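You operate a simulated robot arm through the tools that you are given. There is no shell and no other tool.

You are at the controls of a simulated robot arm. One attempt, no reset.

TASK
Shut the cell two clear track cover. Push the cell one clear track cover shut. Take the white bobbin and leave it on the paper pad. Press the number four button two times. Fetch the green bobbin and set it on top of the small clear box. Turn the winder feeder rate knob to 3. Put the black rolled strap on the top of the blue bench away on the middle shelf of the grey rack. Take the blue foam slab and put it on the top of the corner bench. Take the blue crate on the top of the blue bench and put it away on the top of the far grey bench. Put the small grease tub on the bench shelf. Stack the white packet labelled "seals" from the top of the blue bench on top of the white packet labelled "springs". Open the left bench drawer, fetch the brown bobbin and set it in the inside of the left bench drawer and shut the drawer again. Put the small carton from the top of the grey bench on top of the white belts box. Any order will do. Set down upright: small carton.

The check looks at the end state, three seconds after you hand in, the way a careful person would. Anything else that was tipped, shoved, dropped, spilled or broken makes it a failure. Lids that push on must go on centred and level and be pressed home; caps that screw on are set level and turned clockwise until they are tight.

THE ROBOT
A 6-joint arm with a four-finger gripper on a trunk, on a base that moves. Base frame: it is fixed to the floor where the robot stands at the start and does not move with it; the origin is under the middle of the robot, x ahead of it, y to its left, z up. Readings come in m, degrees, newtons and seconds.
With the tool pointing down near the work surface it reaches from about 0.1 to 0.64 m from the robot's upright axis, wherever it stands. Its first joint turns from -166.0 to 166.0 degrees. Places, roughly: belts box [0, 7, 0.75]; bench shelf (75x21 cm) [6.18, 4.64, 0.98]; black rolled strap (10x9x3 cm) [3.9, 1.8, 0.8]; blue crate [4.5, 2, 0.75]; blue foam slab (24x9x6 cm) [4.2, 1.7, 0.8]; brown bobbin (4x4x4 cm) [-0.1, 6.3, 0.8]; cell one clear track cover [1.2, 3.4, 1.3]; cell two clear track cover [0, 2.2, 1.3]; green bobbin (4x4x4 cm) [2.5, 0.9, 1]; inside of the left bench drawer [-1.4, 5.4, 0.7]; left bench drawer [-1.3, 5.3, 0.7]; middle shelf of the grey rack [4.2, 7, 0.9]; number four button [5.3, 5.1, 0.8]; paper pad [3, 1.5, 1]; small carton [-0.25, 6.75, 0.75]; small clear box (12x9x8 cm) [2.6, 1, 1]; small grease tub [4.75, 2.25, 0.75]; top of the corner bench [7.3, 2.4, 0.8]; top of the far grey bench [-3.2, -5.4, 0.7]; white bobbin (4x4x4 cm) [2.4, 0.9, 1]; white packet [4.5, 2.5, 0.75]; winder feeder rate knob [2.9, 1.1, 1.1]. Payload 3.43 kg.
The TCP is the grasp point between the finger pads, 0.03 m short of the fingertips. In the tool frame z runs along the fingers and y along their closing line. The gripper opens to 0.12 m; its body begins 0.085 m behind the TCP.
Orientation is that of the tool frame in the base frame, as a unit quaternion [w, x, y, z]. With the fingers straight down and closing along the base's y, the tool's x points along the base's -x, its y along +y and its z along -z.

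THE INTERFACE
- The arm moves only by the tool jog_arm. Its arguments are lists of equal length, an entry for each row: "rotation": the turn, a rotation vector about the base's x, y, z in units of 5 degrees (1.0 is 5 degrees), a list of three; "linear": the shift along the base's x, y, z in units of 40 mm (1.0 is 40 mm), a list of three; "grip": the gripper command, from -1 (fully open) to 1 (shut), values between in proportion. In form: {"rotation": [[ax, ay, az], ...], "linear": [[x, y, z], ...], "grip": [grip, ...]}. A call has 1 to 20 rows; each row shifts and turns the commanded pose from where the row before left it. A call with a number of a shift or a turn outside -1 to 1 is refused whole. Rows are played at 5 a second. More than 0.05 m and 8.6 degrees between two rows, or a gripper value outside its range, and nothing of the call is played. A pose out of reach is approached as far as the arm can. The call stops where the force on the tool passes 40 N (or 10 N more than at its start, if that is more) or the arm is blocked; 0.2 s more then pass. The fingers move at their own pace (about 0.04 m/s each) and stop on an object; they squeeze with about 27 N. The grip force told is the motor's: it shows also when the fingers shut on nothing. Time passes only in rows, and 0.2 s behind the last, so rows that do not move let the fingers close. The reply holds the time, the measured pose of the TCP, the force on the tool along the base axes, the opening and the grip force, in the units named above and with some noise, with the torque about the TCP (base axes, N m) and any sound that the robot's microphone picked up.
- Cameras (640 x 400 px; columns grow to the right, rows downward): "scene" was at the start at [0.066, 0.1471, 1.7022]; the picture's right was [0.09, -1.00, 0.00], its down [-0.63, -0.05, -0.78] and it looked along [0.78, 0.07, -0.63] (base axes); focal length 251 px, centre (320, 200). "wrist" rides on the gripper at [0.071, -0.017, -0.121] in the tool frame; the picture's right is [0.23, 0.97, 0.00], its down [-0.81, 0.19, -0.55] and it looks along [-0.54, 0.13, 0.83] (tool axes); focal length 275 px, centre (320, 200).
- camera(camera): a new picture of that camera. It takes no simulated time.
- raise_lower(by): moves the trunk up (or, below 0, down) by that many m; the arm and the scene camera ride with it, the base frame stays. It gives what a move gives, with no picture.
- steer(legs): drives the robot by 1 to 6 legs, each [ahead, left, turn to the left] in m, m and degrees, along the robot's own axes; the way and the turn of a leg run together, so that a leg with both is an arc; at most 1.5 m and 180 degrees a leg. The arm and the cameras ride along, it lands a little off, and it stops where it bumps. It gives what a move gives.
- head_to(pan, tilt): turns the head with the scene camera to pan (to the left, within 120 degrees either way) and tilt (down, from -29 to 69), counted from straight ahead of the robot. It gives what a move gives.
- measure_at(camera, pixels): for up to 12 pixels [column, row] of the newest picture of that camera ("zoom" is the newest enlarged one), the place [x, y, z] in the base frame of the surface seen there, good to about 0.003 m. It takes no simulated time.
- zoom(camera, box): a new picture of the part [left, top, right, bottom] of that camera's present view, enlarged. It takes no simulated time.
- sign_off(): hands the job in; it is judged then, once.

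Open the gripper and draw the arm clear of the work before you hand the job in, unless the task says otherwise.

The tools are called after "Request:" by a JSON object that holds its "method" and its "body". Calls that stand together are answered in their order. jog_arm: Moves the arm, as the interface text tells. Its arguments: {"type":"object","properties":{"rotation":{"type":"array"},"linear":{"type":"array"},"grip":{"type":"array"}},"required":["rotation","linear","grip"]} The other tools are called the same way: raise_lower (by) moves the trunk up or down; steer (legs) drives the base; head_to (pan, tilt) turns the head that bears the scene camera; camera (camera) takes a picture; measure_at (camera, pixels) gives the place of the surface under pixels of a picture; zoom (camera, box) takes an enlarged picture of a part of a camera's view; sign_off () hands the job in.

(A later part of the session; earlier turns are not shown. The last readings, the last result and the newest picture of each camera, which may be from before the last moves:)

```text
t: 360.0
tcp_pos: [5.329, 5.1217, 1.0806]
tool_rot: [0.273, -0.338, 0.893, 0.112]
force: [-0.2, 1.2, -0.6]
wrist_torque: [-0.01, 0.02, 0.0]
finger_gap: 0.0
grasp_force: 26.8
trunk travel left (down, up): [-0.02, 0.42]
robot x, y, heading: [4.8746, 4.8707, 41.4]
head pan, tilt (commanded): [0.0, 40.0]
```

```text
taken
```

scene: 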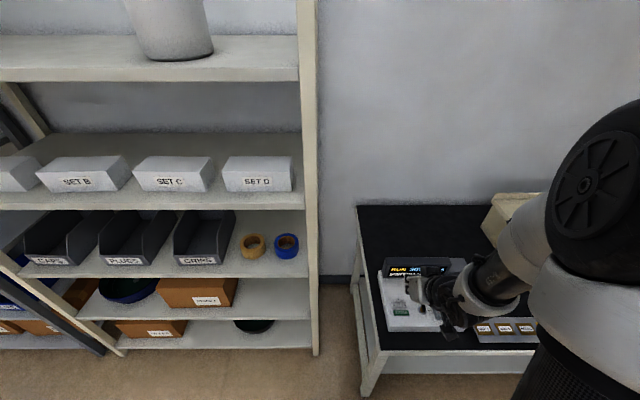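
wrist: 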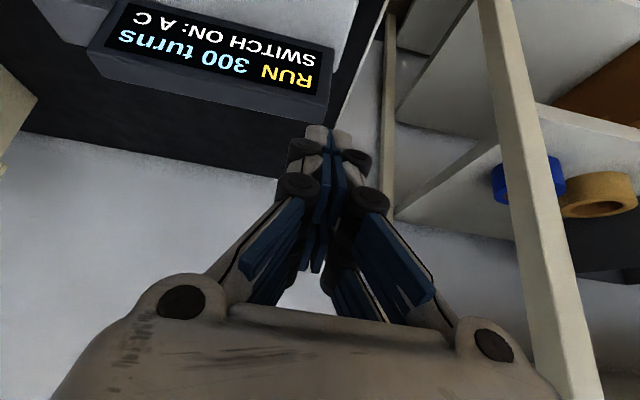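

Both presses done. I restore the tool to straight down, retract, and back away from the bench.

Request:
{"method": "jog_arm", "body": {"rotation": [[-0.674, 0.723, 0], [-0.674, 0.723, 0], [-0.674, 0.723, 0], [-0.674, 0.723, 0], [-0.674, 0.723, 0], [-0.674, 0.723, 0], [-0.674, 0.723, 0], [0, 0, 0], [0, 0, 0], [0, 0, 0], [0, 0, 0]], "linear": [[0, 0, 0.3], [0, 0, 0.3], [0, 0, 0.3], [0, 0, 0], [0, 0, 0], [0, 0, 0], [0, 0, 0], [-0.75, -0.66, 0.2], [-0.75, -0.66, 0.2], [-0.75, -0.66, 0], [-0.6, -0.5, 0]], "grip": [0.5, 0, 0, 0, 0, 0, 0, 0, 0, 0, 0]}}

Request:
{"method": "steer", "body": {"legs": [[-0.3, 0, 0]]}}

Request:
{"method": "head_to", "body": {"pan": -90, "tilt": 20}}

Request:
{"method": "camera", "body": {"camera": "scene"}}

```text
t: 362.4
tcp_pos: [5.2137, 5.0226, 1.1331]
tool_rot: [-0.001, -0.354, 0.935, -0.001]
force: [0.6, -0.6, -0.3]
wrist_torque: [-0.02, -0.04, -0.03]
finger_gap: 0.0599
grasp_force: 0.1
trunk travel left (down, up): [-0.02, 0.42]
robot x, y, heading: [4.8718, 4.869, 41.3]
head pan, tilt (commanded): [0.0, 40.0]
```

```text
t: 364.4
tcp_pos: [4.9957, 4.8289, 1.1329]
tool_rot: [-0.002, -0.353, 0.936, 0.0]
force: [-0.9, -0.4, 1.0]
wrist_torque: [0.01, 0.01, 0.01]
finger_gap: 0.0601
grasp_force: 0.1
trunk travel left (down, up): [-0.02, 0.42]
robot x, y, heading: [4.6545, 4.6783, 41.3]
head pan, tilt (commanded): [0.0, 40.0]
```

```text
t: 366.0
tcp_pos: [4.9955, 4.8284, 1.1327]
tool_rot: [-0.001, -0.353, 0.936, 0.0]
force: [0.5, 0.1, 0.2]
wrist_torque: [0.01, 0.03, 0.02]
finger_gap: 0.0599
grasp_force: 0.1
trunk travel left (down, up): [-0.02, 0.42]
robot x, y, heading: [4.6508, 4.678, 41.1]
head pan, tilt (commanded): [-90.0, 20.0]
```

```text
taken
```

scene: 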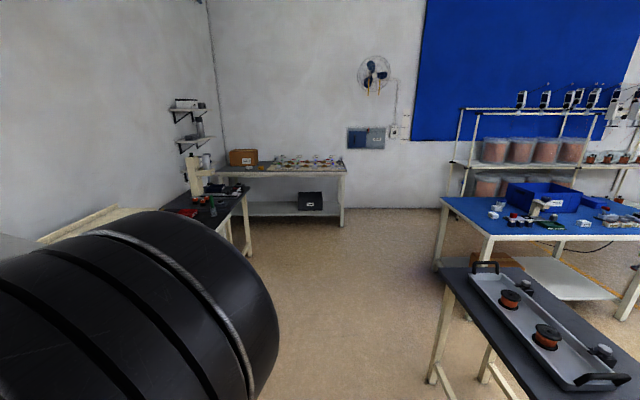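

I see the corner bench (290,175), the blue bench at right (560,215) with the blue crate, and the dark table nearer. I zoom and measure.

Request:
{"method": "zoom", "body": {"camera": "scene", "box": [430, 170, 640, 330]}}

Request:
{"method": "measure_at", "body": {"camera": "scene", "pixels": [[445, 200], [487, 235], [620, 235], [545, 195], [490, 310], [445, 275], [440, 265], [580, 390], [630, 375], [340, 220], [245, 250], [345, 172]]}}

```text
2.50 times, centred on (535, 250) of scene
```

zoom: 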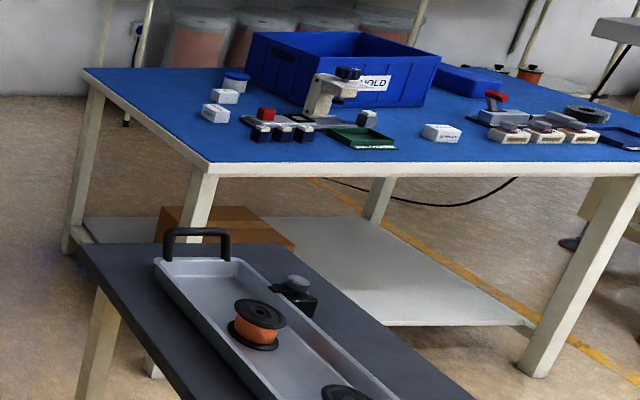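

```text
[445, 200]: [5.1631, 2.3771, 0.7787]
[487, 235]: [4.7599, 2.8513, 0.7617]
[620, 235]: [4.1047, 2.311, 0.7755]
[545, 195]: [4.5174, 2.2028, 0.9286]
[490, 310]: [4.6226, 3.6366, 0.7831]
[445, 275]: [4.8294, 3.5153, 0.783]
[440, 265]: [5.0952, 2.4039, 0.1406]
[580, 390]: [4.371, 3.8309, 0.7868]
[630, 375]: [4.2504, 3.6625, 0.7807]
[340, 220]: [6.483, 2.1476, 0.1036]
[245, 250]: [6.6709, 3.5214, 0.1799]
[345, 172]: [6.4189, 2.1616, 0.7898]
```

The blue bench's near corner is (4.76,2.85) and the dark table's corner ~(4.83,3.52). I drive to about (5.25,3.75) for a closer look at the bench.

Request:
{"method": "steer", "body": {"legs": [[-0.158, -1.094, 0], [0, 0, -130]]}}

Request:
{"method": "head_to", "body": {"pan": -20, "tilt": 35}}

Request:
{"method": "camera", "body": {"camera": "scene"}}

```text
t: 377.3
tcp_pos: [5.1791, 3.3858, 1.134]
tool_rot: [-0.001, 0.706, 0.708, 0.001]
force: [0.4, -0.3, -0.4]
wrist_torque: [-0.02, 0.01, 0.01]
finger_gap: 0.0604
grasp_force: 0.1
trunk travel left (down, up): [-0.02, 0.42]
robot x, y, heading: [5.2905, 3.7432, -89.9]
head pan, tilt (commanded): [-90.0, 20.0]
```

```text
t: 378.7
tcp_pos: [5.1802, 3.3859, 1.1329]
tool_rot: [-0.001, 0.707, 0.708, 0.001]
force: [-0.5, 0.2, 0.5]
wrist_torque: [-0.02, 0.02, -0.01]
finger_gap: 0.0601
grasp_force: 0.1
trunk travel left (down, up): [-0.02, 0.42]
robot x, y, heading: [5.2941, 3.7439, -89.9]
head pan, tilt (commanded): [-20.0, 35.0]
```

```text
taken
```

scene: 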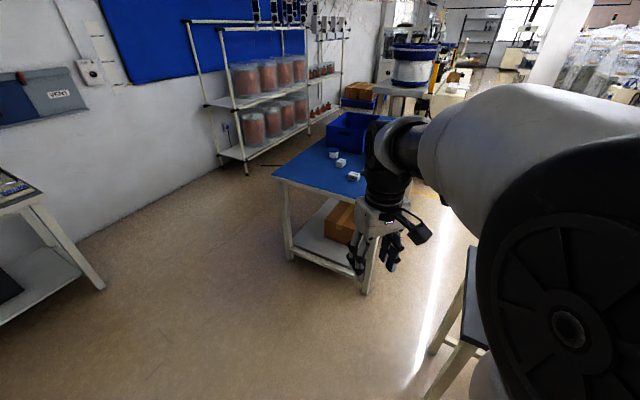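

I move to the bench's near end and face it.

Request:
{"method": "steer", "body": {"legs": [[0.75, 0.06, 0], [0, 0, -48]]}}

Request:
{"method": "head_to", "body": {"pan": 5, "tilt": 40}}

Request:
{"method": "camera", "body": {"camera": "scene"}}

```text
t: 385.0
tcp_pos: [5.0143, 2.834, 1.1324]
tool_rot: [-0.001, 0.933, 0.361, 0.001]
force: [0.3, 1.2, -0.6]
wrist_torque: [0.02, 0.02, -0.01]
finger_gap: 0.0598
grasp_force: 0.1
trunk travel left (down, up): [-0.02, 0.42]
robot x, y, heading: [5.3555, 2.99, -137.5]
head pan, tilt (commanded): [-20.0, 35.0]
```

```text
t: 385.9
tcp_pos: [5.0147, 2.8338, 1.134]
tool_rot: [-0.001, 0.933, 0.361, 0.002]
force: [0.0, 0.0, 1.2]
wrist_torque: [0.01, 0.0, 0.02]
finger_gap: 0.0601
grasp_force: 0.0
trunk travel left (down, up): [-0.02, 0.42]
robot x, y, heading: [5.3539, 2.9883, -137.5]
head pan, tilt (commanded): [5.0, 40.0]
```

```text
taken
```

scene: 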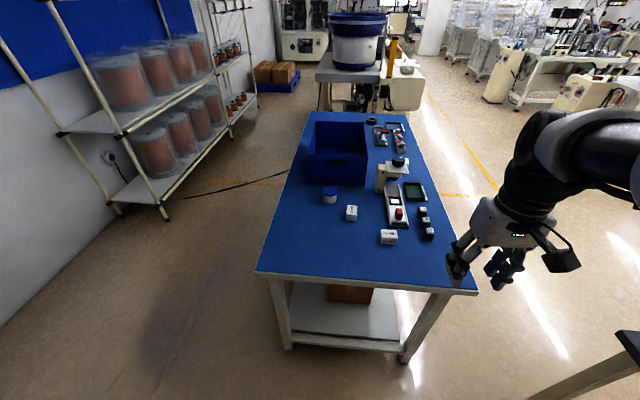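

Now I have a good view along the bench. I zoom in.

Request:
{"method": "zoom", "body": {"camera": "scene", "box": [270, 100, 450, 280]}}

Request:
{"method": "zoom", "body": {"camera": "scene", "box": [295, 100, 425, 180]}}

```text
2.22 times, centred on (360, 190) of scene
```

zoom: 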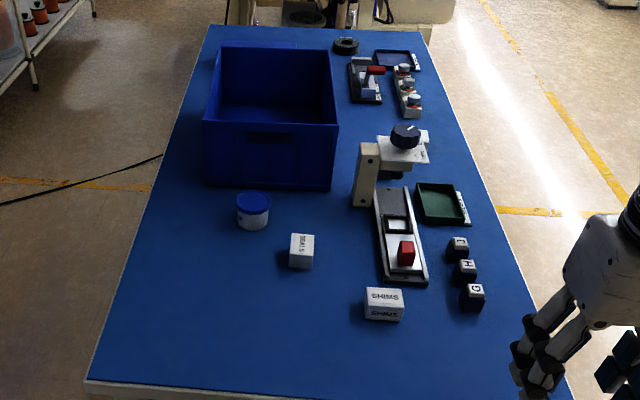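

```text
4.92 times, centred on (360, 140) of scene
```

zoom: 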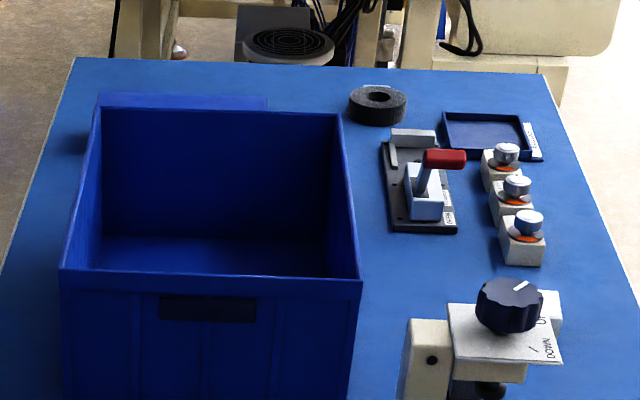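

I see a tub (zoom (253,210)), packets at (301,250) and 'SHIMS' (384,305). I zoom on the packet labels and measure positions.

Request:
{"method": "zoom", "body": {"camera": "scene", "box": [315, 180, 415, 250]}}

Request:
{"method": "measure_at", "body": {"camera": "zoom", "pixels": [[95, 90], [95, 125], [235, 190], [235, 220], [465, 350], [465, 375], [580, 300], [340, 130], [560, 60], [60, 20], [150, 20], [500, 230]]}}

```text
5.71 times, centred on (365, 215) of scene
```

zoom: 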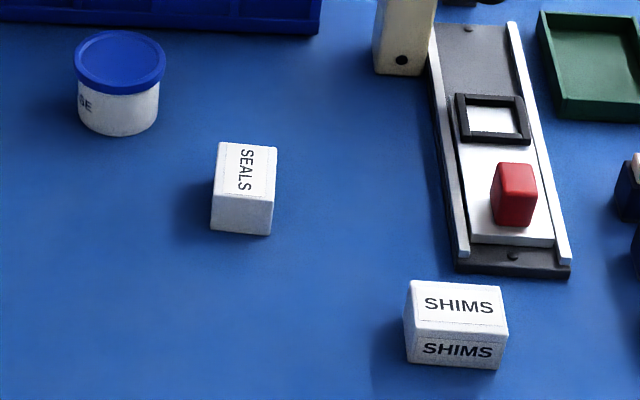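

```text
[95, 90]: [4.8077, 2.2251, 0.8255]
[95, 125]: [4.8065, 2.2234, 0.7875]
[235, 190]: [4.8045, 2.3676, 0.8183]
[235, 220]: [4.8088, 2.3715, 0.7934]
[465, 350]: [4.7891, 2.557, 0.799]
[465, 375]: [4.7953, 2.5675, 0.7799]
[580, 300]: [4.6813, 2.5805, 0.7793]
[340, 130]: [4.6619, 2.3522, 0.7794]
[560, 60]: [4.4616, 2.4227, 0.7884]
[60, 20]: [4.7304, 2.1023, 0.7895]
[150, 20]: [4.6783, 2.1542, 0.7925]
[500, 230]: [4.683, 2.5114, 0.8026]
```

SEALS is at (4.80,2.36), SHIMS at (4.79,2.56), grease tub at (4.79,2.21). The 'springs' packet may be hidden behind the stand; I raise the trunk for a higher view.

Request:
{"method": "raise_lower", "body": {"by": 0.4}}

Request:
{"method": "zoom", "body": {"camera": "scene", "box": [270, 130, 450, 270]}}

```text
t: 389.7
tcp_pos: [5.0149, 2.8336, 1.5327]
tool_rot: [-0.001, 0.933, 0.36, 0.002]
force: [0.2, -0.7, -0.5]
wrist_torque: [0.04, -0.04, 0.01]
finger_gap: 0.0599
grasp_force: 0.0
trunk travel left (down, up): [-0.42, 0.02]
robot x, y, heading: [5.3563, 2.9897, -138.0]
head pan, tilt (commanded): [5.0, 40.0]
```

```text
2.86 times, centred on (360, 200) of scene
```

zoom: 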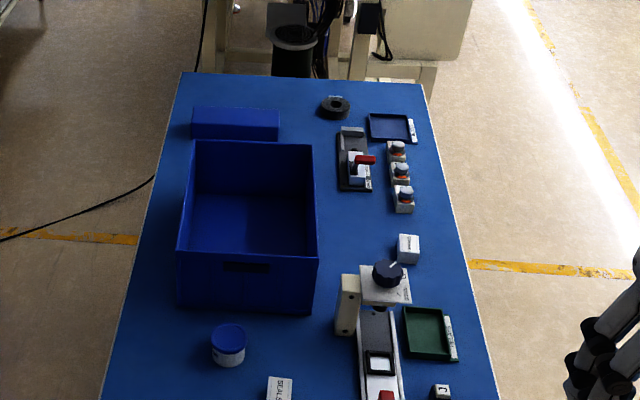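

The SPRINGS packet is at zoom (408,248), the blue foam slab behind the crate at (235,122), the black strap at (335,107). I measure all.

Request:
{"method": "measure_at", "body": {"camera": "zoom", "pixels": [[408, 243], [408, 258], [235, 118], [195, 112], [278, 115], [195, 135], [335, 100], [345, 112], [195, 142], [312, 148], [178, 250], [318, 258]]}}

Request:
{"method": "measure_at", "body": {"camera": "zoom", "pixels": [[250, 225], [182, 76], [423, 87], [490, 390], [180, 300], [312, 312], [245, 280], [420, 330], [240, 345], [375, 280], [355, 180], [400, 175]]}}

```text
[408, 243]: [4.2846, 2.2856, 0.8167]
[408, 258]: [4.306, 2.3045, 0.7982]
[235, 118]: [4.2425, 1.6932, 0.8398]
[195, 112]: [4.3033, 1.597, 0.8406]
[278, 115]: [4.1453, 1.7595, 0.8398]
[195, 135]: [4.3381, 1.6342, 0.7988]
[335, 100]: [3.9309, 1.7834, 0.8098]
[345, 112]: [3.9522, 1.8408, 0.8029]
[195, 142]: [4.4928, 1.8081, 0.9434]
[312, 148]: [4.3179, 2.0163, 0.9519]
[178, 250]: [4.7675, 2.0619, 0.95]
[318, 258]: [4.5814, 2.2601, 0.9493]
```

```text
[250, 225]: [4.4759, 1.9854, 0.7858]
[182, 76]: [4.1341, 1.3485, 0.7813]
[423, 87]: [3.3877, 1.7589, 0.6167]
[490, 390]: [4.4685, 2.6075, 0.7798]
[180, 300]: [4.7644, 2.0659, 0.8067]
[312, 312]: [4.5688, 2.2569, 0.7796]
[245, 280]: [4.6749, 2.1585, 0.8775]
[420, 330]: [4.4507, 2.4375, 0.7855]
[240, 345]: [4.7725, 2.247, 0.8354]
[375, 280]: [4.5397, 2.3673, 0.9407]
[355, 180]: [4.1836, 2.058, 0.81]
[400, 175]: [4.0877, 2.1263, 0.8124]
```

Crate rim measures ~37×27 cm, top z 0.95. I pan right to see the dark table and how wide the passage along the bench's long side is.

Request:
{"method": "head_to", "body": {"pan": -45, "tilt": 40}}

Request:
{"method": "camera", "body": {"camera": "scene"}}

```text
t: 390.9
tcp_pos: [5.0151, 2.8342, 1.5323]
tool_rot: [-0.001, 0.933, 0.36, 0.001]
force: [0.2, -0.4, 0.1]
wrist_torque: [0.02, -0.02, 0.02]
finger_gap: 0.0598
grasp_force: 0.0
trunk travel left (down, up): [-0.42, 0.02]
robot x, y, heading: [5.353, 2.9854, -137.6]
head pan, tilt (commanded): [-45.0, 40.0]
```

```text
taken
```

scene: 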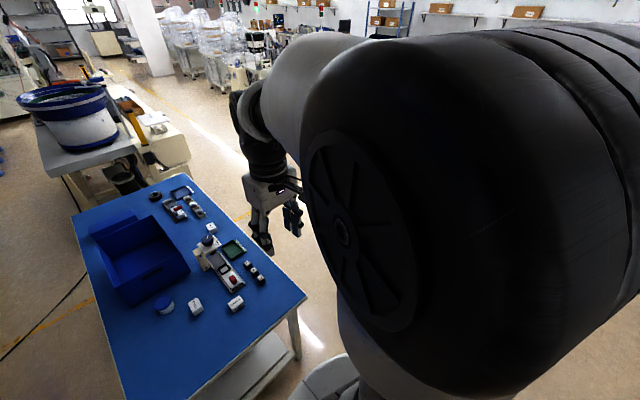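

The arm blocks the view, but the plan is clear: pick the tub and seals from this end, others later. I lower the trunk again and drive in: 0.27 ahead, 0.12 left.

Request:
{"method": "raise_lower", "body": {"by": -0.4}}

Request:
{"method": "steer", "body": {"legs": [[0.25, 0.12, 0]]}}

Request:
{"method": "head_to", "body": {"pan": 0, "tilt": 45}}

Request:
{"method": "camera", "body": {"camera": "scene"}}

Request:
{"method": "camera", "body": {"camera": "wrist"}}

```text
t: 394.7
tcp_pos: [5.0138, 2.8326, 1.1323]
tool_rot: [-0.001, 0.933, 0.361, 0.001]
force: [0.5, -0.1, 0.5]
wrist_torque: [0.04, -0.01, 0.0]
finger_gap: 0.0599
grasp_force: 0.1
trunk travel left (down, up): [-0.02, 0.42]
robot x, y, heading: [5.351, 2.9912, -137.5]
head pan, tilt (commanded): [-45.0, 40.0]
```

```text
t: 396.7
tcp_pos: [4.9102, 2.576, 1.1326]
tool_rot: [-0.001, 0.932, 0.362, 0.002]
force: [-0.1, 0.5, -0.4]
wrist_torque: [0.06, -0.02, 0.0]
finger_gap: 0.06
grasp_force: 0.0
trunk travel left (down, up): [-0.02, 0.42]
robot x, y, heading: [5.2487, 2.7327, -137.2]
head pan, tilt (commanded): [-45.0, 40.0]
```

```text
t: 397.8
tcp_pos: [4.9104, 2.5761, 1.1327]
tool_rot: [-0.001, 0.932, 0.362, 0.001]
force: [0.0, 0.0, -0.3]
wrist_torque: [-0.01, 0.01, -0.03]
finger_gap: 0.0601
grasp_force: 0.0
trunk travel left (down, up): [-0.02, 0.42]
robot x, y, heading: [5.2479, 2.7353, -137.3]
head pan, tilt (commanded): [0.0, 45.0]
```

```text
taken
```

scene: 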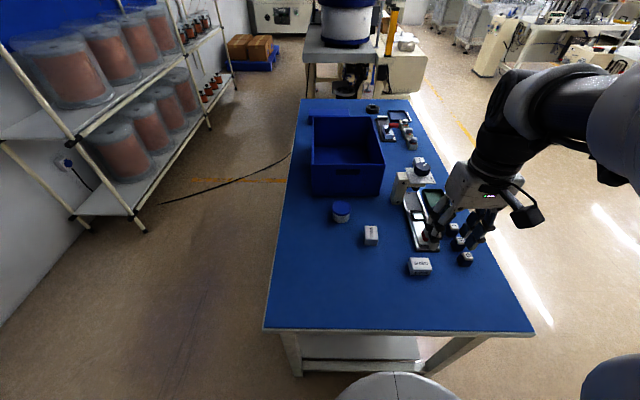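

```text
taken
```

wrist: 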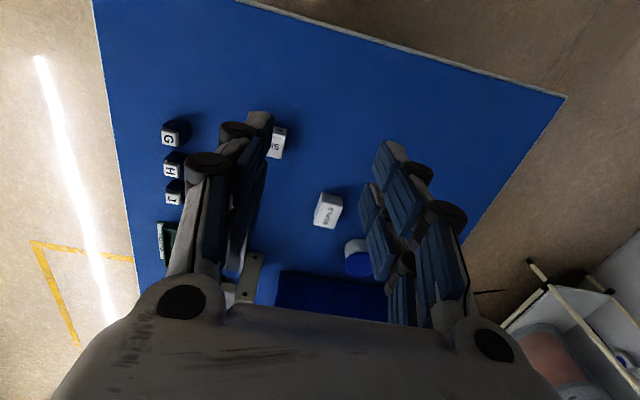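

I zoom and measure the tub and bench edge.

Request:
{"method": "zoom", "body": {"camera": "scene", "box": [320, 190, 400, 250]}}

Request:
{"method": "measure_at", "body": {"camera": "zoom", "pixels": [[165, 125], [130, 110], [200, 110], [165, 95], [165, 180], [412, 290], [400, 270], [425, 270], [410, 340]]}}

Request:
{"method": "measure_at", "body": {"camera": "scene", "pixels": [[400, 330], [270, 322], [530, 325], [145, 230], [85, 225], [290, 130], [410, 100], [500, 255]]}}

```text
6.67 times, centred on (360, 220) of scene
```

zoom: 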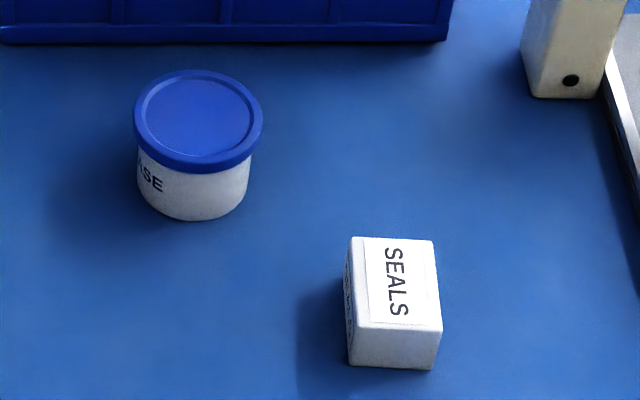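

```text
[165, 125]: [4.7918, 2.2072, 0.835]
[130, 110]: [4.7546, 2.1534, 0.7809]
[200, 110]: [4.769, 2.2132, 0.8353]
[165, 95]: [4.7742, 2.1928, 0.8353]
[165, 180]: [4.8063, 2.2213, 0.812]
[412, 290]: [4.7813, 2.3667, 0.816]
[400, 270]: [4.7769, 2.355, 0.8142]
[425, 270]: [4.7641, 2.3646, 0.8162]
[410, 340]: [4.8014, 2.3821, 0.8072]
```

```text
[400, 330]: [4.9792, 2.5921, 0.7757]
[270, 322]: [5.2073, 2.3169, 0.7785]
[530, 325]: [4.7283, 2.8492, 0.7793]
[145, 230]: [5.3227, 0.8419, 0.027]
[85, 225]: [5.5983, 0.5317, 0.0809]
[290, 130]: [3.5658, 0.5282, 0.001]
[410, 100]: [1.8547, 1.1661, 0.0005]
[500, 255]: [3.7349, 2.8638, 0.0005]
```

Bench end edge is 0.295 m away; tub centre ≈(4.771,2.215), lid top z 0.835, ~7.4 cm wide. I move 6 cm closer, then bring the opened gripper over it.

Request:
{"method": "steer", "body": {"legs": [[0.06, 0, 0]]}}

```text
t: 398.8
tcp_pos: [4.8666, 2.535, 1.1329]
tool_rot: [0.0, 0.932, 0.363, 0.002]
force: [0.3, -0.1, -0.4]
wrist_torque: [0.05, -0.03, 0.05]
finger_gap: 0.0599
grasp_force: 0.1
trunk travel left (down, up): [-0.02, 0.42]
robot x, y, heading: [5.2048, 2.6894, -137.8]
head pan, tilt (commanded): [0.0, 45.0]
```

Request:
{"method": "jog_arm", "body": {"rotation": [[0, 0, 0], [0, 0, 0], [0, 0, 0], [0, 0, 0], [0, 0, 0], [0, 0, 0], [0, 0, 0], [0, 0, 0], [0, 0, 0]], "linear": [[-0.2925, -0.995, -0.47], [-0.2925, -0.995, -0.47], [-0.2925, -0.995, -0.47], [-0.2925, -0.995, -0.47], [-0.2925, -0.995, -0.47], [-0.2925, -0.995, -0.47], [-0.2925, -0.995, -0.47], [-0.2925, -0.995, -0.47], [0, 0, 0]], "grip": [-0.3, -0.6, -0.7, -0.7, -0.7, -0.7, -0.7, -0.7, -0.7]}}

Request:
{"method": "camera", "body": {"camera": "wrist"}}

```text
t: 400.8
tcp_pos: [4.7745, 2.2162, 0.9824]
tool_rot: [-0.001, 0.932, 0.362, 0.002]
force: [-1.2, -0.1, 0.4]
wrist_torque: [0.0, 0.01, 0.01]
finger_gap: 0.1019
grasp_force: 0.1
trunk travel left (down, up): [-0.02, 0.42]
robot x, y, heading: [5.2092, 2.6918, -137.5]
head pan, tilt (commanded): [0.0, 45.0]
```

```text
taken
```

wrist: 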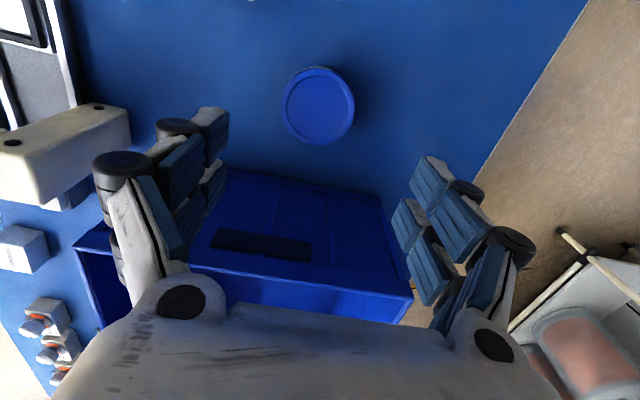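

Request:
{"method": "measure_at", "body": {"camera": "wrist", "pixels": [[318, 105], [318, 72], [318, 140], [286, 105], [350, 105], [300, 195], [250, 275], [380, 200], [310, 280]]}}

```text
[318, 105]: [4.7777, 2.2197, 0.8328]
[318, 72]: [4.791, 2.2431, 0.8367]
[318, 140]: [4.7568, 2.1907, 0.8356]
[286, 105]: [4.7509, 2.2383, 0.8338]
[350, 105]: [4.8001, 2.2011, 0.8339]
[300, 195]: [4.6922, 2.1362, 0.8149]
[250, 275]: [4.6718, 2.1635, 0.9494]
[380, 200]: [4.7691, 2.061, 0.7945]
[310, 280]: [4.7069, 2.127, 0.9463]
```

Tub centred under the gripper; crate rim is 11 cm ahead. I descend to z≈0.83 and close.

Request:
{"method": "jog_arm", "body": {"rotation": [[0, 0, 0], [0, 0, 0], [0, 0, 0], [0, 0, 0], [0, 0, 0], [0, 0, 0], [0, 0, 0], [0, 0, 0], [0, 0, 0]], "linear": [[0, 0, -0.95], [0, 0, -0.95], [0, 0, -0.95], [0, 0, -0.95], [0, 0, 0], [0, 0, 0], [0, 0, 0], [0, 0, 0], [0, 0, 0]], "grip": [-0.7, -0.7, -0.7, -0.7, -0.7, -0.3, 0, 0.3, 0.5]}}

Request:
{"method": "camera", "body": {"camera": "wrist"}}

```text
t: 402.8
tcp_pos: [4.7748, 2.2174, 0.8317]
tool_rot: [-0.001, 0.932, 0.362, 0.002]
force: [-0.8, 0.1, 1.4]
wrist_torque: [0.01, 0.0, -0.03]
finger_gap: 0.0709
grasp_force: 27.0
trunk travel left (down, up): [-0.02, 0.42]
robot x, y, heading: [5.2087, 2.693, -137.4]
head pan, tilt (commanded): [0.0, 45.0]
```

```text
taken
```

wrist: 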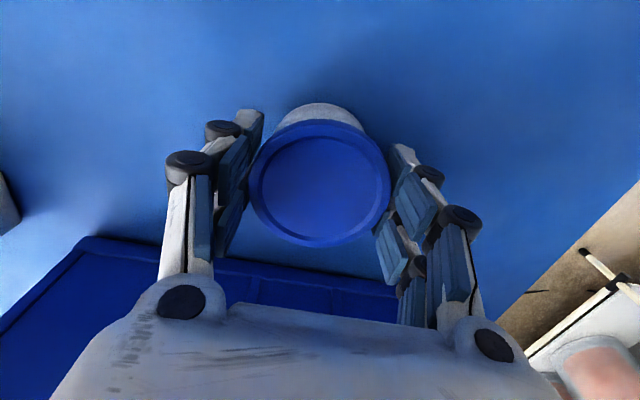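

Tub is gripped (7.1 cm). I lift, retract, back off, turn around and head for the bench shelf.

Request:
{"method": "jog_arm", "body": {"rotation": [[0, 0, 0], [0, 0, 0], [0, 0, 0], [0, 0, 0], [0, 0, 0], [0, 0, 0], [0, 0, 0], [0, 0, 0], [0, 0, 0], [0, 0, 0], [0, 0, 0], [0, 0, 0]], "linear": [[0, 0, 0.4], [0, 0, 0.8], [0, 0, 0.9], [0, 0, 0.9], [0, 0, 0.9], [0, 0, 0.9], [0.65, 0.6, 0.2], [0.65, 0.6, 0.2], [0.65, 0.6, 0], [0.65, 0.6, 0], [0.65, 0.6, 0], [0, 0, 0]], "grip": [0.5, 0.5, 0.5, 0.5, 0.5, 0.5, 0.5, 0.5, 0.5, 0.5, 0.5, 0.5]}}

Request:
{"method": "steer", "body": {"legs": [[-0.5, 0, 0], [0, 0, 179]]}}

Request:
{"method": "raise_lower", "body": {"by": 0.18}}

Request:
{"method": "head_to", "body": {"pan": 10, "tilt": 28}}

Request:
{"method": "camera", "body": {"camera": "scene"}}

```text
t: 405.4
tcp_pos: [4.9032, 2.3367, 1.0381]
tool_rot: [-0.001, 0.932, 0.363, 0.001]
force: [0.8, 0.6, -1.4]
wrist_torque: [0.01, 0.02, 0.02]
finger_gap: 0.0701
grasp_force: 27.3
trunk travel left (down, up): [-0.02, 0.42]
robot x, y, heading: [5.2057, 2.6917, -137.5]
head pan, tilt (commanded): [0.0, 45.0]
```

```text
t: 415.7
tcp_pos: [5.8651, 3.3963, 1.0367]
tool_rot: [-0.001, -0.377, 0.926, -0.001]
force: [-0.4, -0.1, -0.4]
wrist_torque: [-0.01, 0.0, -0.02]
finger_gap: 0.0699
grasp_force: 27.1
trunk travel left (down, up): [-0.02, 0.42]
robot x, y, heading: [5.5727, 3.0315, 44.2]
head pan, tilt (commanded): [0.0, 45.0]
```

```text
t: 417.7
tcp_pos: [5.8652, 3.3956, 1.2182]
tool_rot: [-0.002, -0.377, 0.926, 0.0]
force: [0.7, 0.0, -1.5]
wrist_torque: [0.0, 0.04, -0.01]
finger_gap: 0.0697
grasp_force: 26.7
trunk travel left (down, up): [-0.2, 0.24]
robot x, y, heading: [5.5738, 3.0306, 44.6]
head pan, tilt (commanded): [0.0, 45.0]
```

```text
t: 418.5
tcp_pos: [5.8634, 3.3972, 1.22]
tool_rot: [-0.002, -0.377, 0.926, 0.0]
force: [-0.6, -0.7, -2.1]
wrist_torque: [0.01, -0.03, 0.01]
finger_gap: 0.0699
grasp_force: 26.8
trunk travel left (down, up): [-0.2, 0.24]
robot x, y, heading: [5.571, 3.0321, 44.4]
head pan, tilt (commanded): [10.0, 28.0]
```

```text
taken
```

scene: 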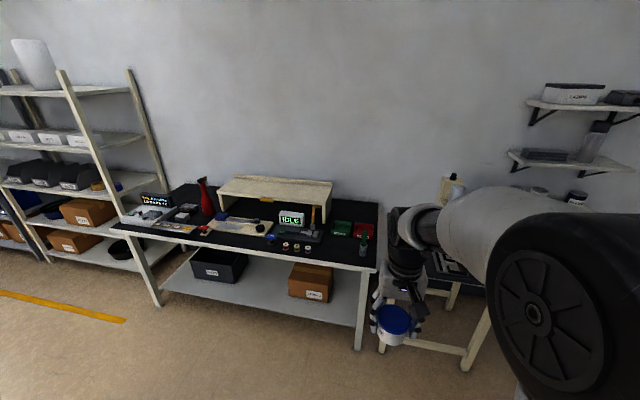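

The bench shelf (wooden riser) is at (275,188). I measure it and the bench edge.

Request:
{"method": "zoom", "body": {"camera": "scene", "box": [190, 160, 390, 280]}}

Request:
{"method": "measure_at", "body": {"camera": "zoom", "pixels": [[95, 92], [130, 58], [440, 110], [450, 72], [280, 80], [280, 98], [280, 62], [360, 225], [440, 320], [500, 340], [250, 290], [300, 130]]}}

```text
3.20 times, centred on (290, 220) of scene
```

zoom: 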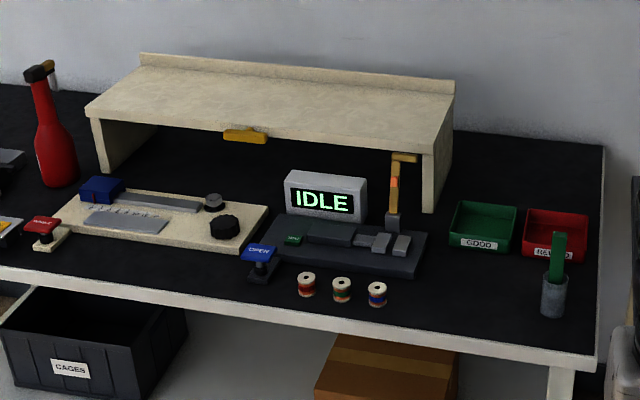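

```text
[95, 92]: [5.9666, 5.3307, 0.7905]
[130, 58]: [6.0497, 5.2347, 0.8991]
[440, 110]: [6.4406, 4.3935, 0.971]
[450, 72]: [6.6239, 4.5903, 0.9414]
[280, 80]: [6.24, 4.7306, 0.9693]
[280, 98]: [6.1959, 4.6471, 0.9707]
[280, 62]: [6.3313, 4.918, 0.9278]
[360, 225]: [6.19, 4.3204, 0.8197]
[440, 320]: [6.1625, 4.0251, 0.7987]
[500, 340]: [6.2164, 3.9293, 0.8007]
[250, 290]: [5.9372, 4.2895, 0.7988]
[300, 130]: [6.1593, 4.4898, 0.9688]
```

Shelf top z≈0.970, its front edge 0.31 m behind the bench edge. I drive toward it, stopping 0.3 m short to check.

Request:
{"method": "steer", "body": {"legs": [[0.55, 0.8, -2.6]]}}

Request:
{"method": "head_to", "body": {"pan": 0, "tilt": 38}}

Request:
{"method": "camera", "body": {"camera": "scene"}}

```text
t: 423.5
tcp_pos: [5.7503, 4.3315, 1.2187]
tool_rot: [-0.002, -0.349, 0.937, 0.0]
force: [0.5, 0.7, -0.2]
wrist_torque: [-0.01, 0.03, 0.04]
finger_gap: 0.0699
grasp_force: 26.8
trunk travel left (down, up): [-0.2, 0.24]
robot x, y, heading: [5.4333, 3.9838, 41.0]
head pan, tilt (commanded): [10.0, 28.0]
```

```text
t: 424.2
tcp_pos: [5.7505, 4.3316, 1.2178]
tool_rot: [-0.001, -0.35, 0.937, 0.0]
force: [0.2, -0.1, -1.4]
wrist_torque: [0.0, 0.0, -0.01]
finger_gap: 0.07
grasp_force: 27.1
trunk travel left (down, up): [-0.2, 0.24]
robot x, y, heading: [5.4379, 3.9834, 40.9]
head pan, tilt (commanded): [0.0, 38.0]
```

```text
taken
```

scene: 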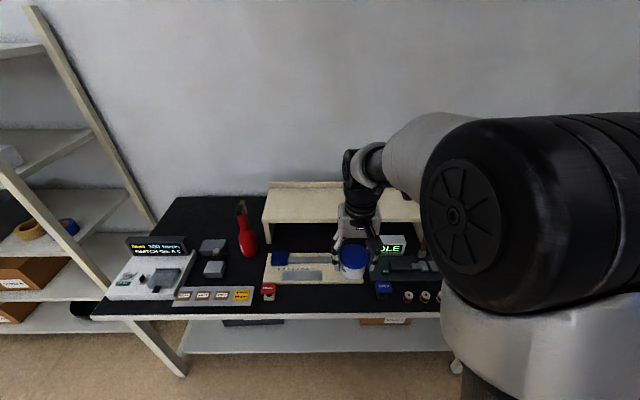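

Request:
{"method": "zoom", "body": {"camera": "scene", "box": [240, 160, 440, 310]}}

Request:
{"method": "measure_at", "body": {"camera": "zoom", "pixels": [[80, 80], [80, 155], [120, 120], [200, 120], [250, 130], [560, 160], [600, 120], [75, 165], [250, 165], [100, 80], [300, 360], [520, 375]]}}

```text
2.67 times, centred on (340, 235) of scene
```

zoom: 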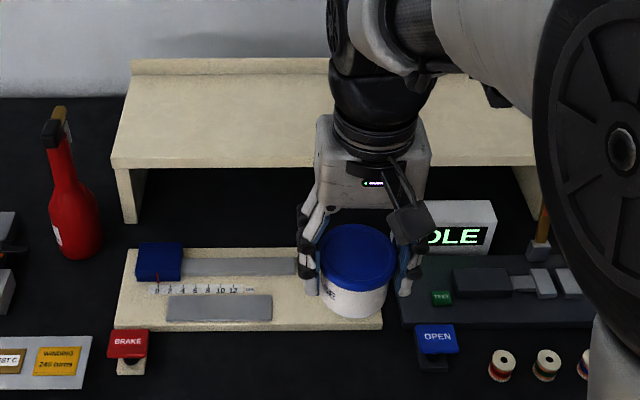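

```text
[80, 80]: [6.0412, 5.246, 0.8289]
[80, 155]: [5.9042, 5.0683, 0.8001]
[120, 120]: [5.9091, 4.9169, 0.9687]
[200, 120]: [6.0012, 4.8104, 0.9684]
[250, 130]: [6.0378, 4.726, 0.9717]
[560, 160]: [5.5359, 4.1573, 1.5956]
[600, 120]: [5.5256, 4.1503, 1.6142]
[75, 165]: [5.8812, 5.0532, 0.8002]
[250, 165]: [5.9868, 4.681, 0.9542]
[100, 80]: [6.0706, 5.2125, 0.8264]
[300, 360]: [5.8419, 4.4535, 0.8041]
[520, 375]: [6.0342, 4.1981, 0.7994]
```

I drive 0.3 ahead; the tub then goes onto the shelf at about (6.10,4.655).

Request:
{"method": "steer", "body": {"legs": [[0.3, 0, 0.5]]}}

```text
t: 426.3
tcp_pos: [5.9752, 4.5358, 1.218]
tool_rot: [-0.002, -0.355, 0.935, 0.0]
force: [-0.2, 0.4, -0.4]
wrist_torque: [-0.02, 0.02, -0.01]
finger_gap: 0.0699
grasp_force: 26.9
trunk travel left (down, up): [-0.2, 0.24]
robot x, y, heading: [5.6647, 4.1845, 41.4]
head pan, tilt (commanded): [0.0, 38.0]
```

Request:
{"method": "jog_arm", "body": {"rotation": [[0, 0, 0], [0, 0, 0], [0, 0, 0], [0, 0, 0], [0, 0, 0], [0, 0, 0], [0, 0, 0], [0, 0, 0]], "linear": [[0.78, 0.745, -0.4], [0.78, 0.745, -0.4], [0.78, 0.745, -0.4], [0.78, 0.745, -0.4], [0, 0, -0.8], [0, 0, -0.8], [0, 0, -0.8], [0, 0, 0]], "grip": [0.5, 0.5, 0.5, 0.5, 0.5, 0.5, 0.5, 0.5]}}

Request:
{"method": "zoom", "body": {"camera": "scene", "box": [240, 180, 440, 330]}}

Request:
{"method": "camera", "body": {"camera": "wrist"}}

```text
t: 428.1
tcp_pos: [6.0982, 4.656, 1.0595]
tool_rot: [-0.002, -0.354, 0.935, -0.001]
force: [0.0, 0.0, -1.9]
wrist_torque: [-0.02, -0.04, -0.01]
finger_gap: 0.07
grasp_force: 26.8
trunk travel left (down, up): [-0.2, 0.24]
robot x, y, heading: [5.6675, 4.183, 41.7]
head pan, tilt (commanded): [0.0, 38.0]
```

```text
2.67 times, centred on (340, 255) of scene
```

zoom: 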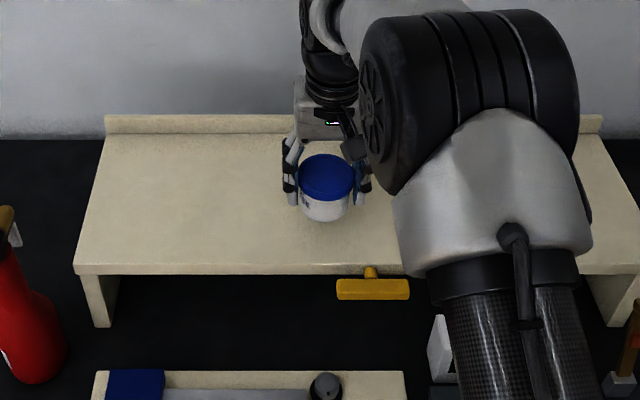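

```text
taken
```

wrist: 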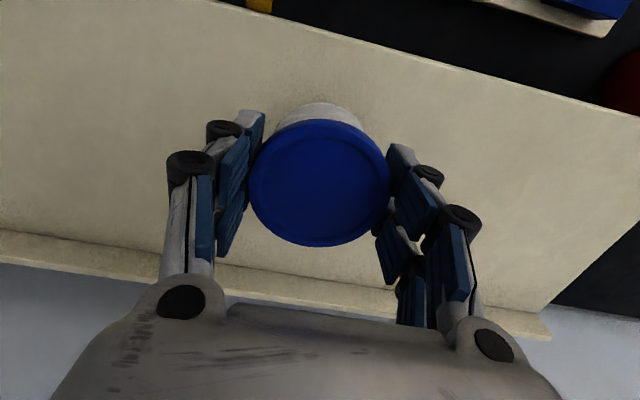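

The tub hangs over the middle of the shelf. I lower in small steps to contact.

Request:
{"method": "jog_arm", "body": {"rotation": [[0, 0, 0], [0, 0, 0], [0, 0, 0], [0, 0, 0], [0, 0, 0], [0, 0, 0]], "linear": [[0, 0, -0.5], [0, 0, -0.35], [0, 0, -0.06], [0, 0, -0.05], [0, 0, -0.05], [0, 0, 0]], "grip": [0.5, 0.5, 0.5, 0.5, 0.5, 0.5]}}

```text
t: 429.5
tcp_pos: [6.099, 4.6552, 1.0214]
tool_rot: [0.001, -0.355, 0.935, 0.001]
force: [0.9, 0.2, 19.9]
wrist_torque: [-0.06, 0.1, 0.02]
finger_gap: 0.0703
grasp_force: 27.0
trunk travel left (down, up): [-0.2, 0.24]
robot x, y, heading: [5.6646, 4.1857, 41.8]
head pan, tilt (commanded): [0.0, 38.0]
```

Contact (20 N). I release, rise and check.

Request:
{"method": "jog_arm", "body": {"rotation": [[0, 0, 0], [0, 0, 0], [0, 0, 0], [0, 0, 0], [0, 0, 0], [0, 0, 0], [0, 0, 0], [0, 0, 0], [0, 0, 0]], "linear": [[0, 0, 0.05], [0, 0, 0], [0, 0, 0], [0, 0, 0], [0, 0, 0.5], [0, 0, 0.9], [0, 0, 0.9], [0, 0, 0.9], [-0.6, -0.55, 0.2]], "grip": [-0.3, -0.5, -0.7, -0.7, -0.7, -0.7, -0.7, -0.7, -0.7]}}

Request:
{"method": "zoom", "body": {"camera": "scene", "box": [240, 180, 440, 330]}}

```text
t: 431.5
tcp_pos: [6.0753, 4.6311, 1.1577]
tool_rot: [-0.001, -0.354, 0.935, -0.001]
force: [-0.4, -0.7, -0.8]
wrist_torque: [0.03, 0.0, 0.01]
finger_gap: 0.1021
grasp_force: 0.1
trunk travel left (down, up): [-0.2, 0.24]
robot x, y, heading: [5.6665, 4.1839, 41.8]
head pan, tilt (commanded): [0.0, 38.0]
```

```text
2.67 times, centred on (340, 255) of scene
```

zoom: 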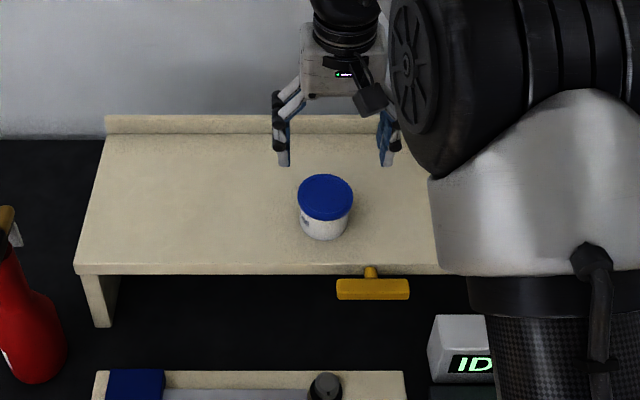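

The tub stands on the bench shelf. Next the foam slab from the bench's far long side: I retract, drive around the bench end into the 1.17 m wide aisle by the spool rack, facing the bench.

Request:
{"method": "jog_arm", "body": {"rotation": [[0, 0, 0], [0, 0, 0], [0, 0, 0], [0, 0, 0], [0, 0, 0]], "linear": [[-0.7, -0.62, 0.2], [-0.7, -0.62, 0], [-0.7, -0.62, 0], [-0.7, -0.62, 0], [-0.7, -0.62, 0]], "grip": [-0.5, -0.5, -0.5, -0.5, -0.5]}}

Request:
{"method": "steer", "body": {"legs": [[-0.55, 0, 0], [-0.488, -1.062, 0], [0, 0, 90], [-0.475, 0.894, 0]]}}

Request:
{"method": "head_to", "body": {"pan": 40, "tilt": 40}}

Request:
{"method": "camera", "body": {"camera": "scene"}}

```text
t: 432.7
tcp_pos: [5.9347, 4.507, 1.1636]
tool_rot: [-0.001, -0.354, 0.935, 0.0]
force: [-0.5, 0.2, -0.4]
wrist_torque: [0.01, 0.0, 0.01]
finger_gap: 0.0897
grasp_force: 0.0
trunk travel left (down, up): [-0.2, 0.24]
robot x, y, heading: [5.6692, 4.1851, 41.5]
head pan, tilt (commanded): [0.0, 38.0]
```

```text
t: 450.0
tcp_pos: [4.9585, 2.0287, 1.1636]
tool_rot: [0.0, 0.916, -0.402, 0.002]
force: [-0.3, -0.3, 1.4]
wrist_torque: [0.02, -0.01, -0.01]
finger_gap: 0.0901
grasp_force: 0.1
trunk travel left (down, up): [-0.2, 0.24]
robot x, y, heading: [5.2905, 1.7671, 133.0]
head pan, tilt (commanded): [0.0, 38.0]
```

```text
t: 451.1
tcp_pos: [4.9581, 2.0284, 1.1629]
tool_rot: [0.001, 0.916, -0.401, 0.001]
force: [-0.3, 0.4, -0.9]
wrist_torque: [0.03, 0.03, 0.0]
finger_gap: 0.0903
grasp_force: 0.0
trunk travel left (down, up): [-0.2, 0.24]
robot x, y, heading: [5.2853, 1.7637, 132.9]
head pan, tilt (commanded): [40.0, 40.0]
```

```text
taken
```

scene: 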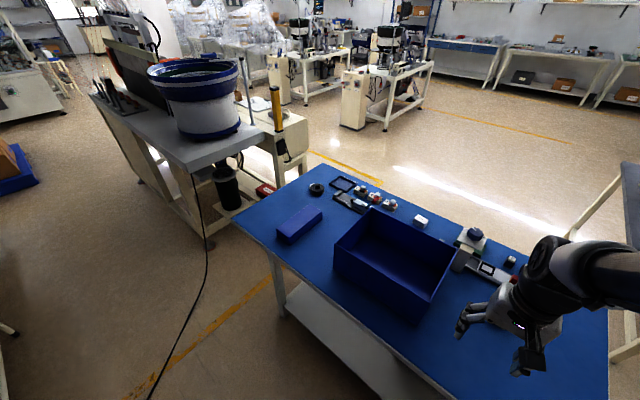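

I see the slab (300,222), the strap (316,188) and a cable on the floor. I measure the cable and the slab.

Request:
{"method": "measure_at", "body": {"camera": "scene", "pixels": [[207, 255], [190, 305], [165, 365], [285, 225], [318, 210], [300, 230], [285, 240], [320, 222], [240, 225], [400, 375], [316, 188], [320, 190]]}}

Request:
{"method": "zoom", "body": {"camera": "scene", "box": [230, 160, 470, 330]}}

```text
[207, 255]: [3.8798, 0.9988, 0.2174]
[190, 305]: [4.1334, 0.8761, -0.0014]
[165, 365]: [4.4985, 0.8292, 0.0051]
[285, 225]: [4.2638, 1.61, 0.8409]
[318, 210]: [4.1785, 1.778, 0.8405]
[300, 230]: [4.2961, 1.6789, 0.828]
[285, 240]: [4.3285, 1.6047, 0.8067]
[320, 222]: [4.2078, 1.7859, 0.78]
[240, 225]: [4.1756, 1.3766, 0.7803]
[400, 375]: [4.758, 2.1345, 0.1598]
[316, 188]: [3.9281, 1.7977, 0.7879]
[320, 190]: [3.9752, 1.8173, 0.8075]
```

```text
2.35 times, centred on (350, 245) of scene
```

zoom: 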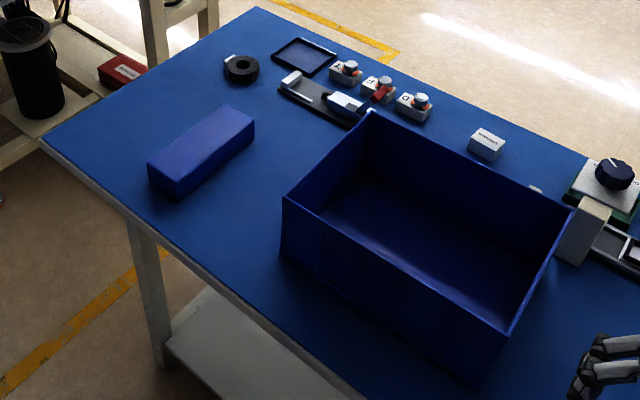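

Request:
{"method": "measure_at", "body": {"camera": "zoom", "pixels": [[152, 163], [181, 179], [224, 109], [251, 122], [200, 140], [150, 180], [182, 193], [240, 62], [240, 78], [228, 70], [258, 72]]}}

```text
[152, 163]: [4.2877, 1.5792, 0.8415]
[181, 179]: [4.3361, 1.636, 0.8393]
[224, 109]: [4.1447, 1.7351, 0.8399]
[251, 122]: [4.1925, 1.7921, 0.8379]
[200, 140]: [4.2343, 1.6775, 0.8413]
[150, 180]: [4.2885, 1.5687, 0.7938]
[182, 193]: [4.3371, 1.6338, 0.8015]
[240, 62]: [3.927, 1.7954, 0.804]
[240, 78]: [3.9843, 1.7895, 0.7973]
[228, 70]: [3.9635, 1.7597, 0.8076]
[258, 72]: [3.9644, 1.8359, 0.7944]
```

Slab centre (4.240,1.686), long axis along my forward direction, 9 cm wide across. I drive to stand in front of it.

Request:
{"method": "steer", "body": {"legs": [[0.175, 0.876, -0.9]]}}

Request:
{"method": "head_to", "body": {"pan": 0, "tilt": 45}}

Request:
{"method": "camera", "body": {"camera": "scene"}}

Request:
{"method": "camera", "body": {"camera": "wrist"}}

```text
t: 455.8
tcp_pos: [4.1848, 1.5549, 1.1621]
tool_rot: [0.001, 0.915, -0.403, 0.001]
force: [0.5, 0.4, -0.6]
wrist_torque: [0.03, -0.01, 0.01]
finger_gap: 0.0901
grasp_force: 0.1
trunk travel left (down, up): [-0.2, 0.24]
robot x, y, heading: [4.5109, 1.2896, 132.5]
head pan, tilt (commanded): [40.0, 40.0]
```

```text
t: 456.9
tcp_pos: [4.186, 1.5546, 1.1627]
tool_rot: [0.002, 0.915, -0.403, 0.002]
force: [-0.1, -0.6, -0.7]
wrist_torque: [0.0, -0.01, -0.01]
finger_gap: 0.0901
grasp_force: 0.1
trunk travel left (down, up): [-0.2, 0.24]
robot x, y, heading: [4.5134, 1.2903, 132.5]
head pan, tilt (commanded): [0.0, 45.0]
```

```text
taken
```

scene: 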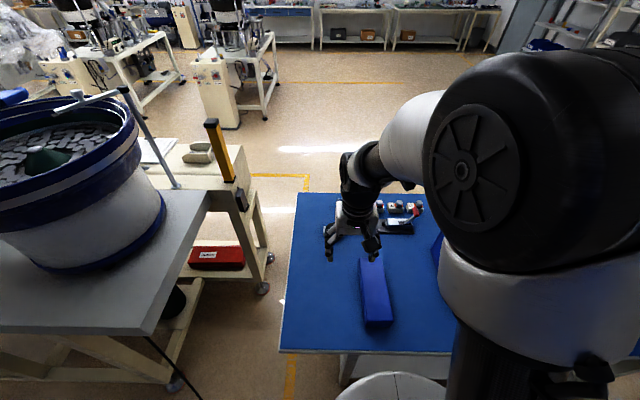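

```text
taken
```

wrist: 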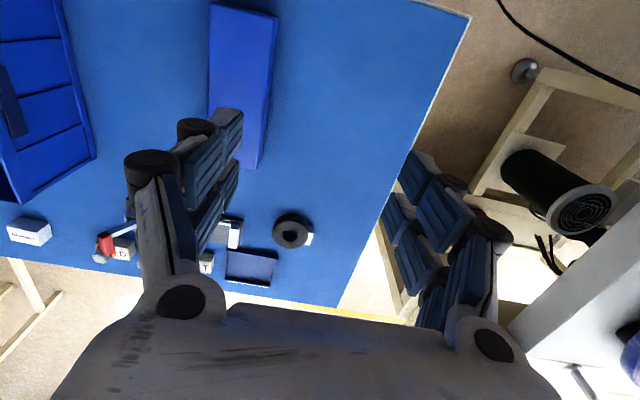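

I move over the slab with the gripper fully open and lower to z≈0.96.

Request:
{"method": "jog_arm", "body": {"rotation": [[0, 0, 0], [0, 0, 0], [0, 0, 0], [0, 0, 0], [0, 0, 0], [0, 0, 0], [0, 0, 0]], "linear": [[0.34, 0.82, -0.7], [0.34, 0.82, -0.7], [0.34, 0.82, -0.7], [0.34, 0.82, -0.7], [0, 0, -1], [0, 0, -1], [0, 0, 0]], "grip": [-1, -1, -1, -1, -1, -1, -1]}}

Request:
{"method": "camera", "body": {"camera": "wrist"}}

```text
t: 458.5
tcp_pos: [4.2384, 1.6865, 0.971]
tool_rot: [0.001, 0.915, -0.403, 0.001]
force: [-0.4, -0.6, 0.7]
wrist_torque: [0.02, -0.04, 0.01]
finger_gap: 0.1201
grasp_force: 0.1
trunk travel left (down, up): [-0.2, 0.24]
robot x, y, heading: [4.5106, 1.2925, 132.5]
head pan, tilt (commanded): [0.0, 45.0]
```

```text
taken
```

wrist: 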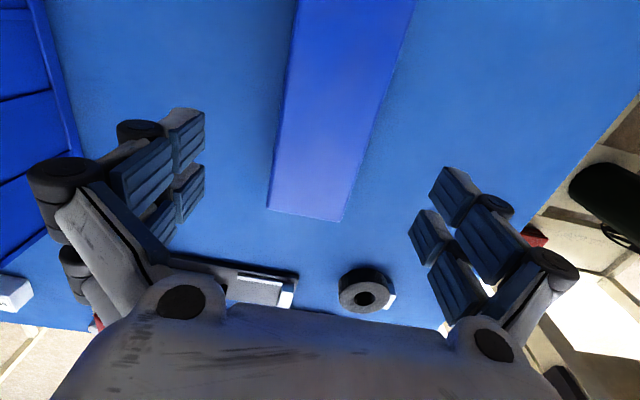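

Request:
{"method": "measure_at", "body": {"camera": "wrist", "pixels": [[287, 100], [383, 100], [275, 195], [347, 205], [335, 60], [310, 205], [300, 20], [405, 20]]}}

```text
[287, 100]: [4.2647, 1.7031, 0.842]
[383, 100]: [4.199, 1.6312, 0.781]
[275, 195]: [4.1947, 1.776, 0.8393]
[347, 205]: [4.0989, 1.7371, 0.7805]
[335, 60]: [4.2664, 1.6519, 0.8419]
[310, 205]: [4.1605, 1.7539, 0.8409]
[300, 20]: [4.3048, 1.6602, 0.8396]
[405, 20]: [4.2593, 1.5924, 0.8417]
```

The wrist view shows the slab's centre ~1.1 cm to the robot's left; I correct that and descend to z≈0.825, then close.

Request:
{"method": "jog_arm", "body": {"rotation": [[0, 0, 0], [0, 0, 0], [0, 0, 0], [0, 0, 0], [0, 0, 0], [0, 0, 0], [0, 0, 0], [0, 0, 0], [0, 0, 0], [0, 0, 0]], "linear": [[-0.2, -0.185, 0], [0, 0, -0.91], [0, 0, -0.91], [0, 0, -0.91], [0, 0, -0.91], [0, 0, 0], [0, 0, 0], [0, 0, 0], [0, 0, 0], [0, 0, 0]], "grip": [-1, -1, -1, -1, -1, -1, -0.6, -0.2, 0.2, 0.5]}}

Request:
{"method": "camera", "body": {"camera": "wrist"}}

```text
t: 460.7
tcp_pos: [4.2306, 1.6816, 0.8268]
tool_rot: [0.0, 0.915, -0.403, 0.002]
force: [0.3, -0.2, 2.2]
wrist_torque: [-0.09, -0.1, 0.03]
finger_gap: 0.0897
grasp_force: 27.4
trunk travel left (down, up): [-0.2, 0.24]
robot x, y, heading: [4.5141, 1.294, 132.5]
head pan, tilt (commanded): [0.0, 45.0]
```

```text
taken
```

wrist: 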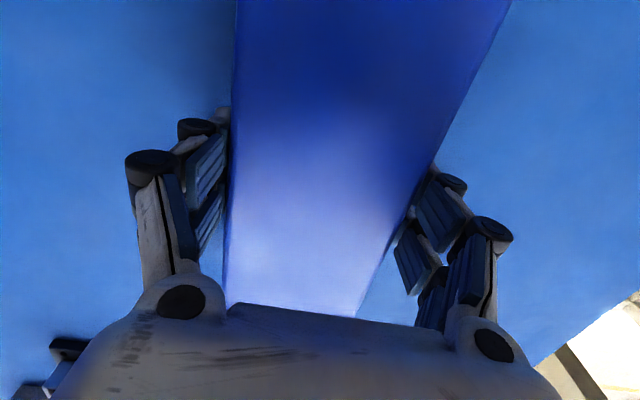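

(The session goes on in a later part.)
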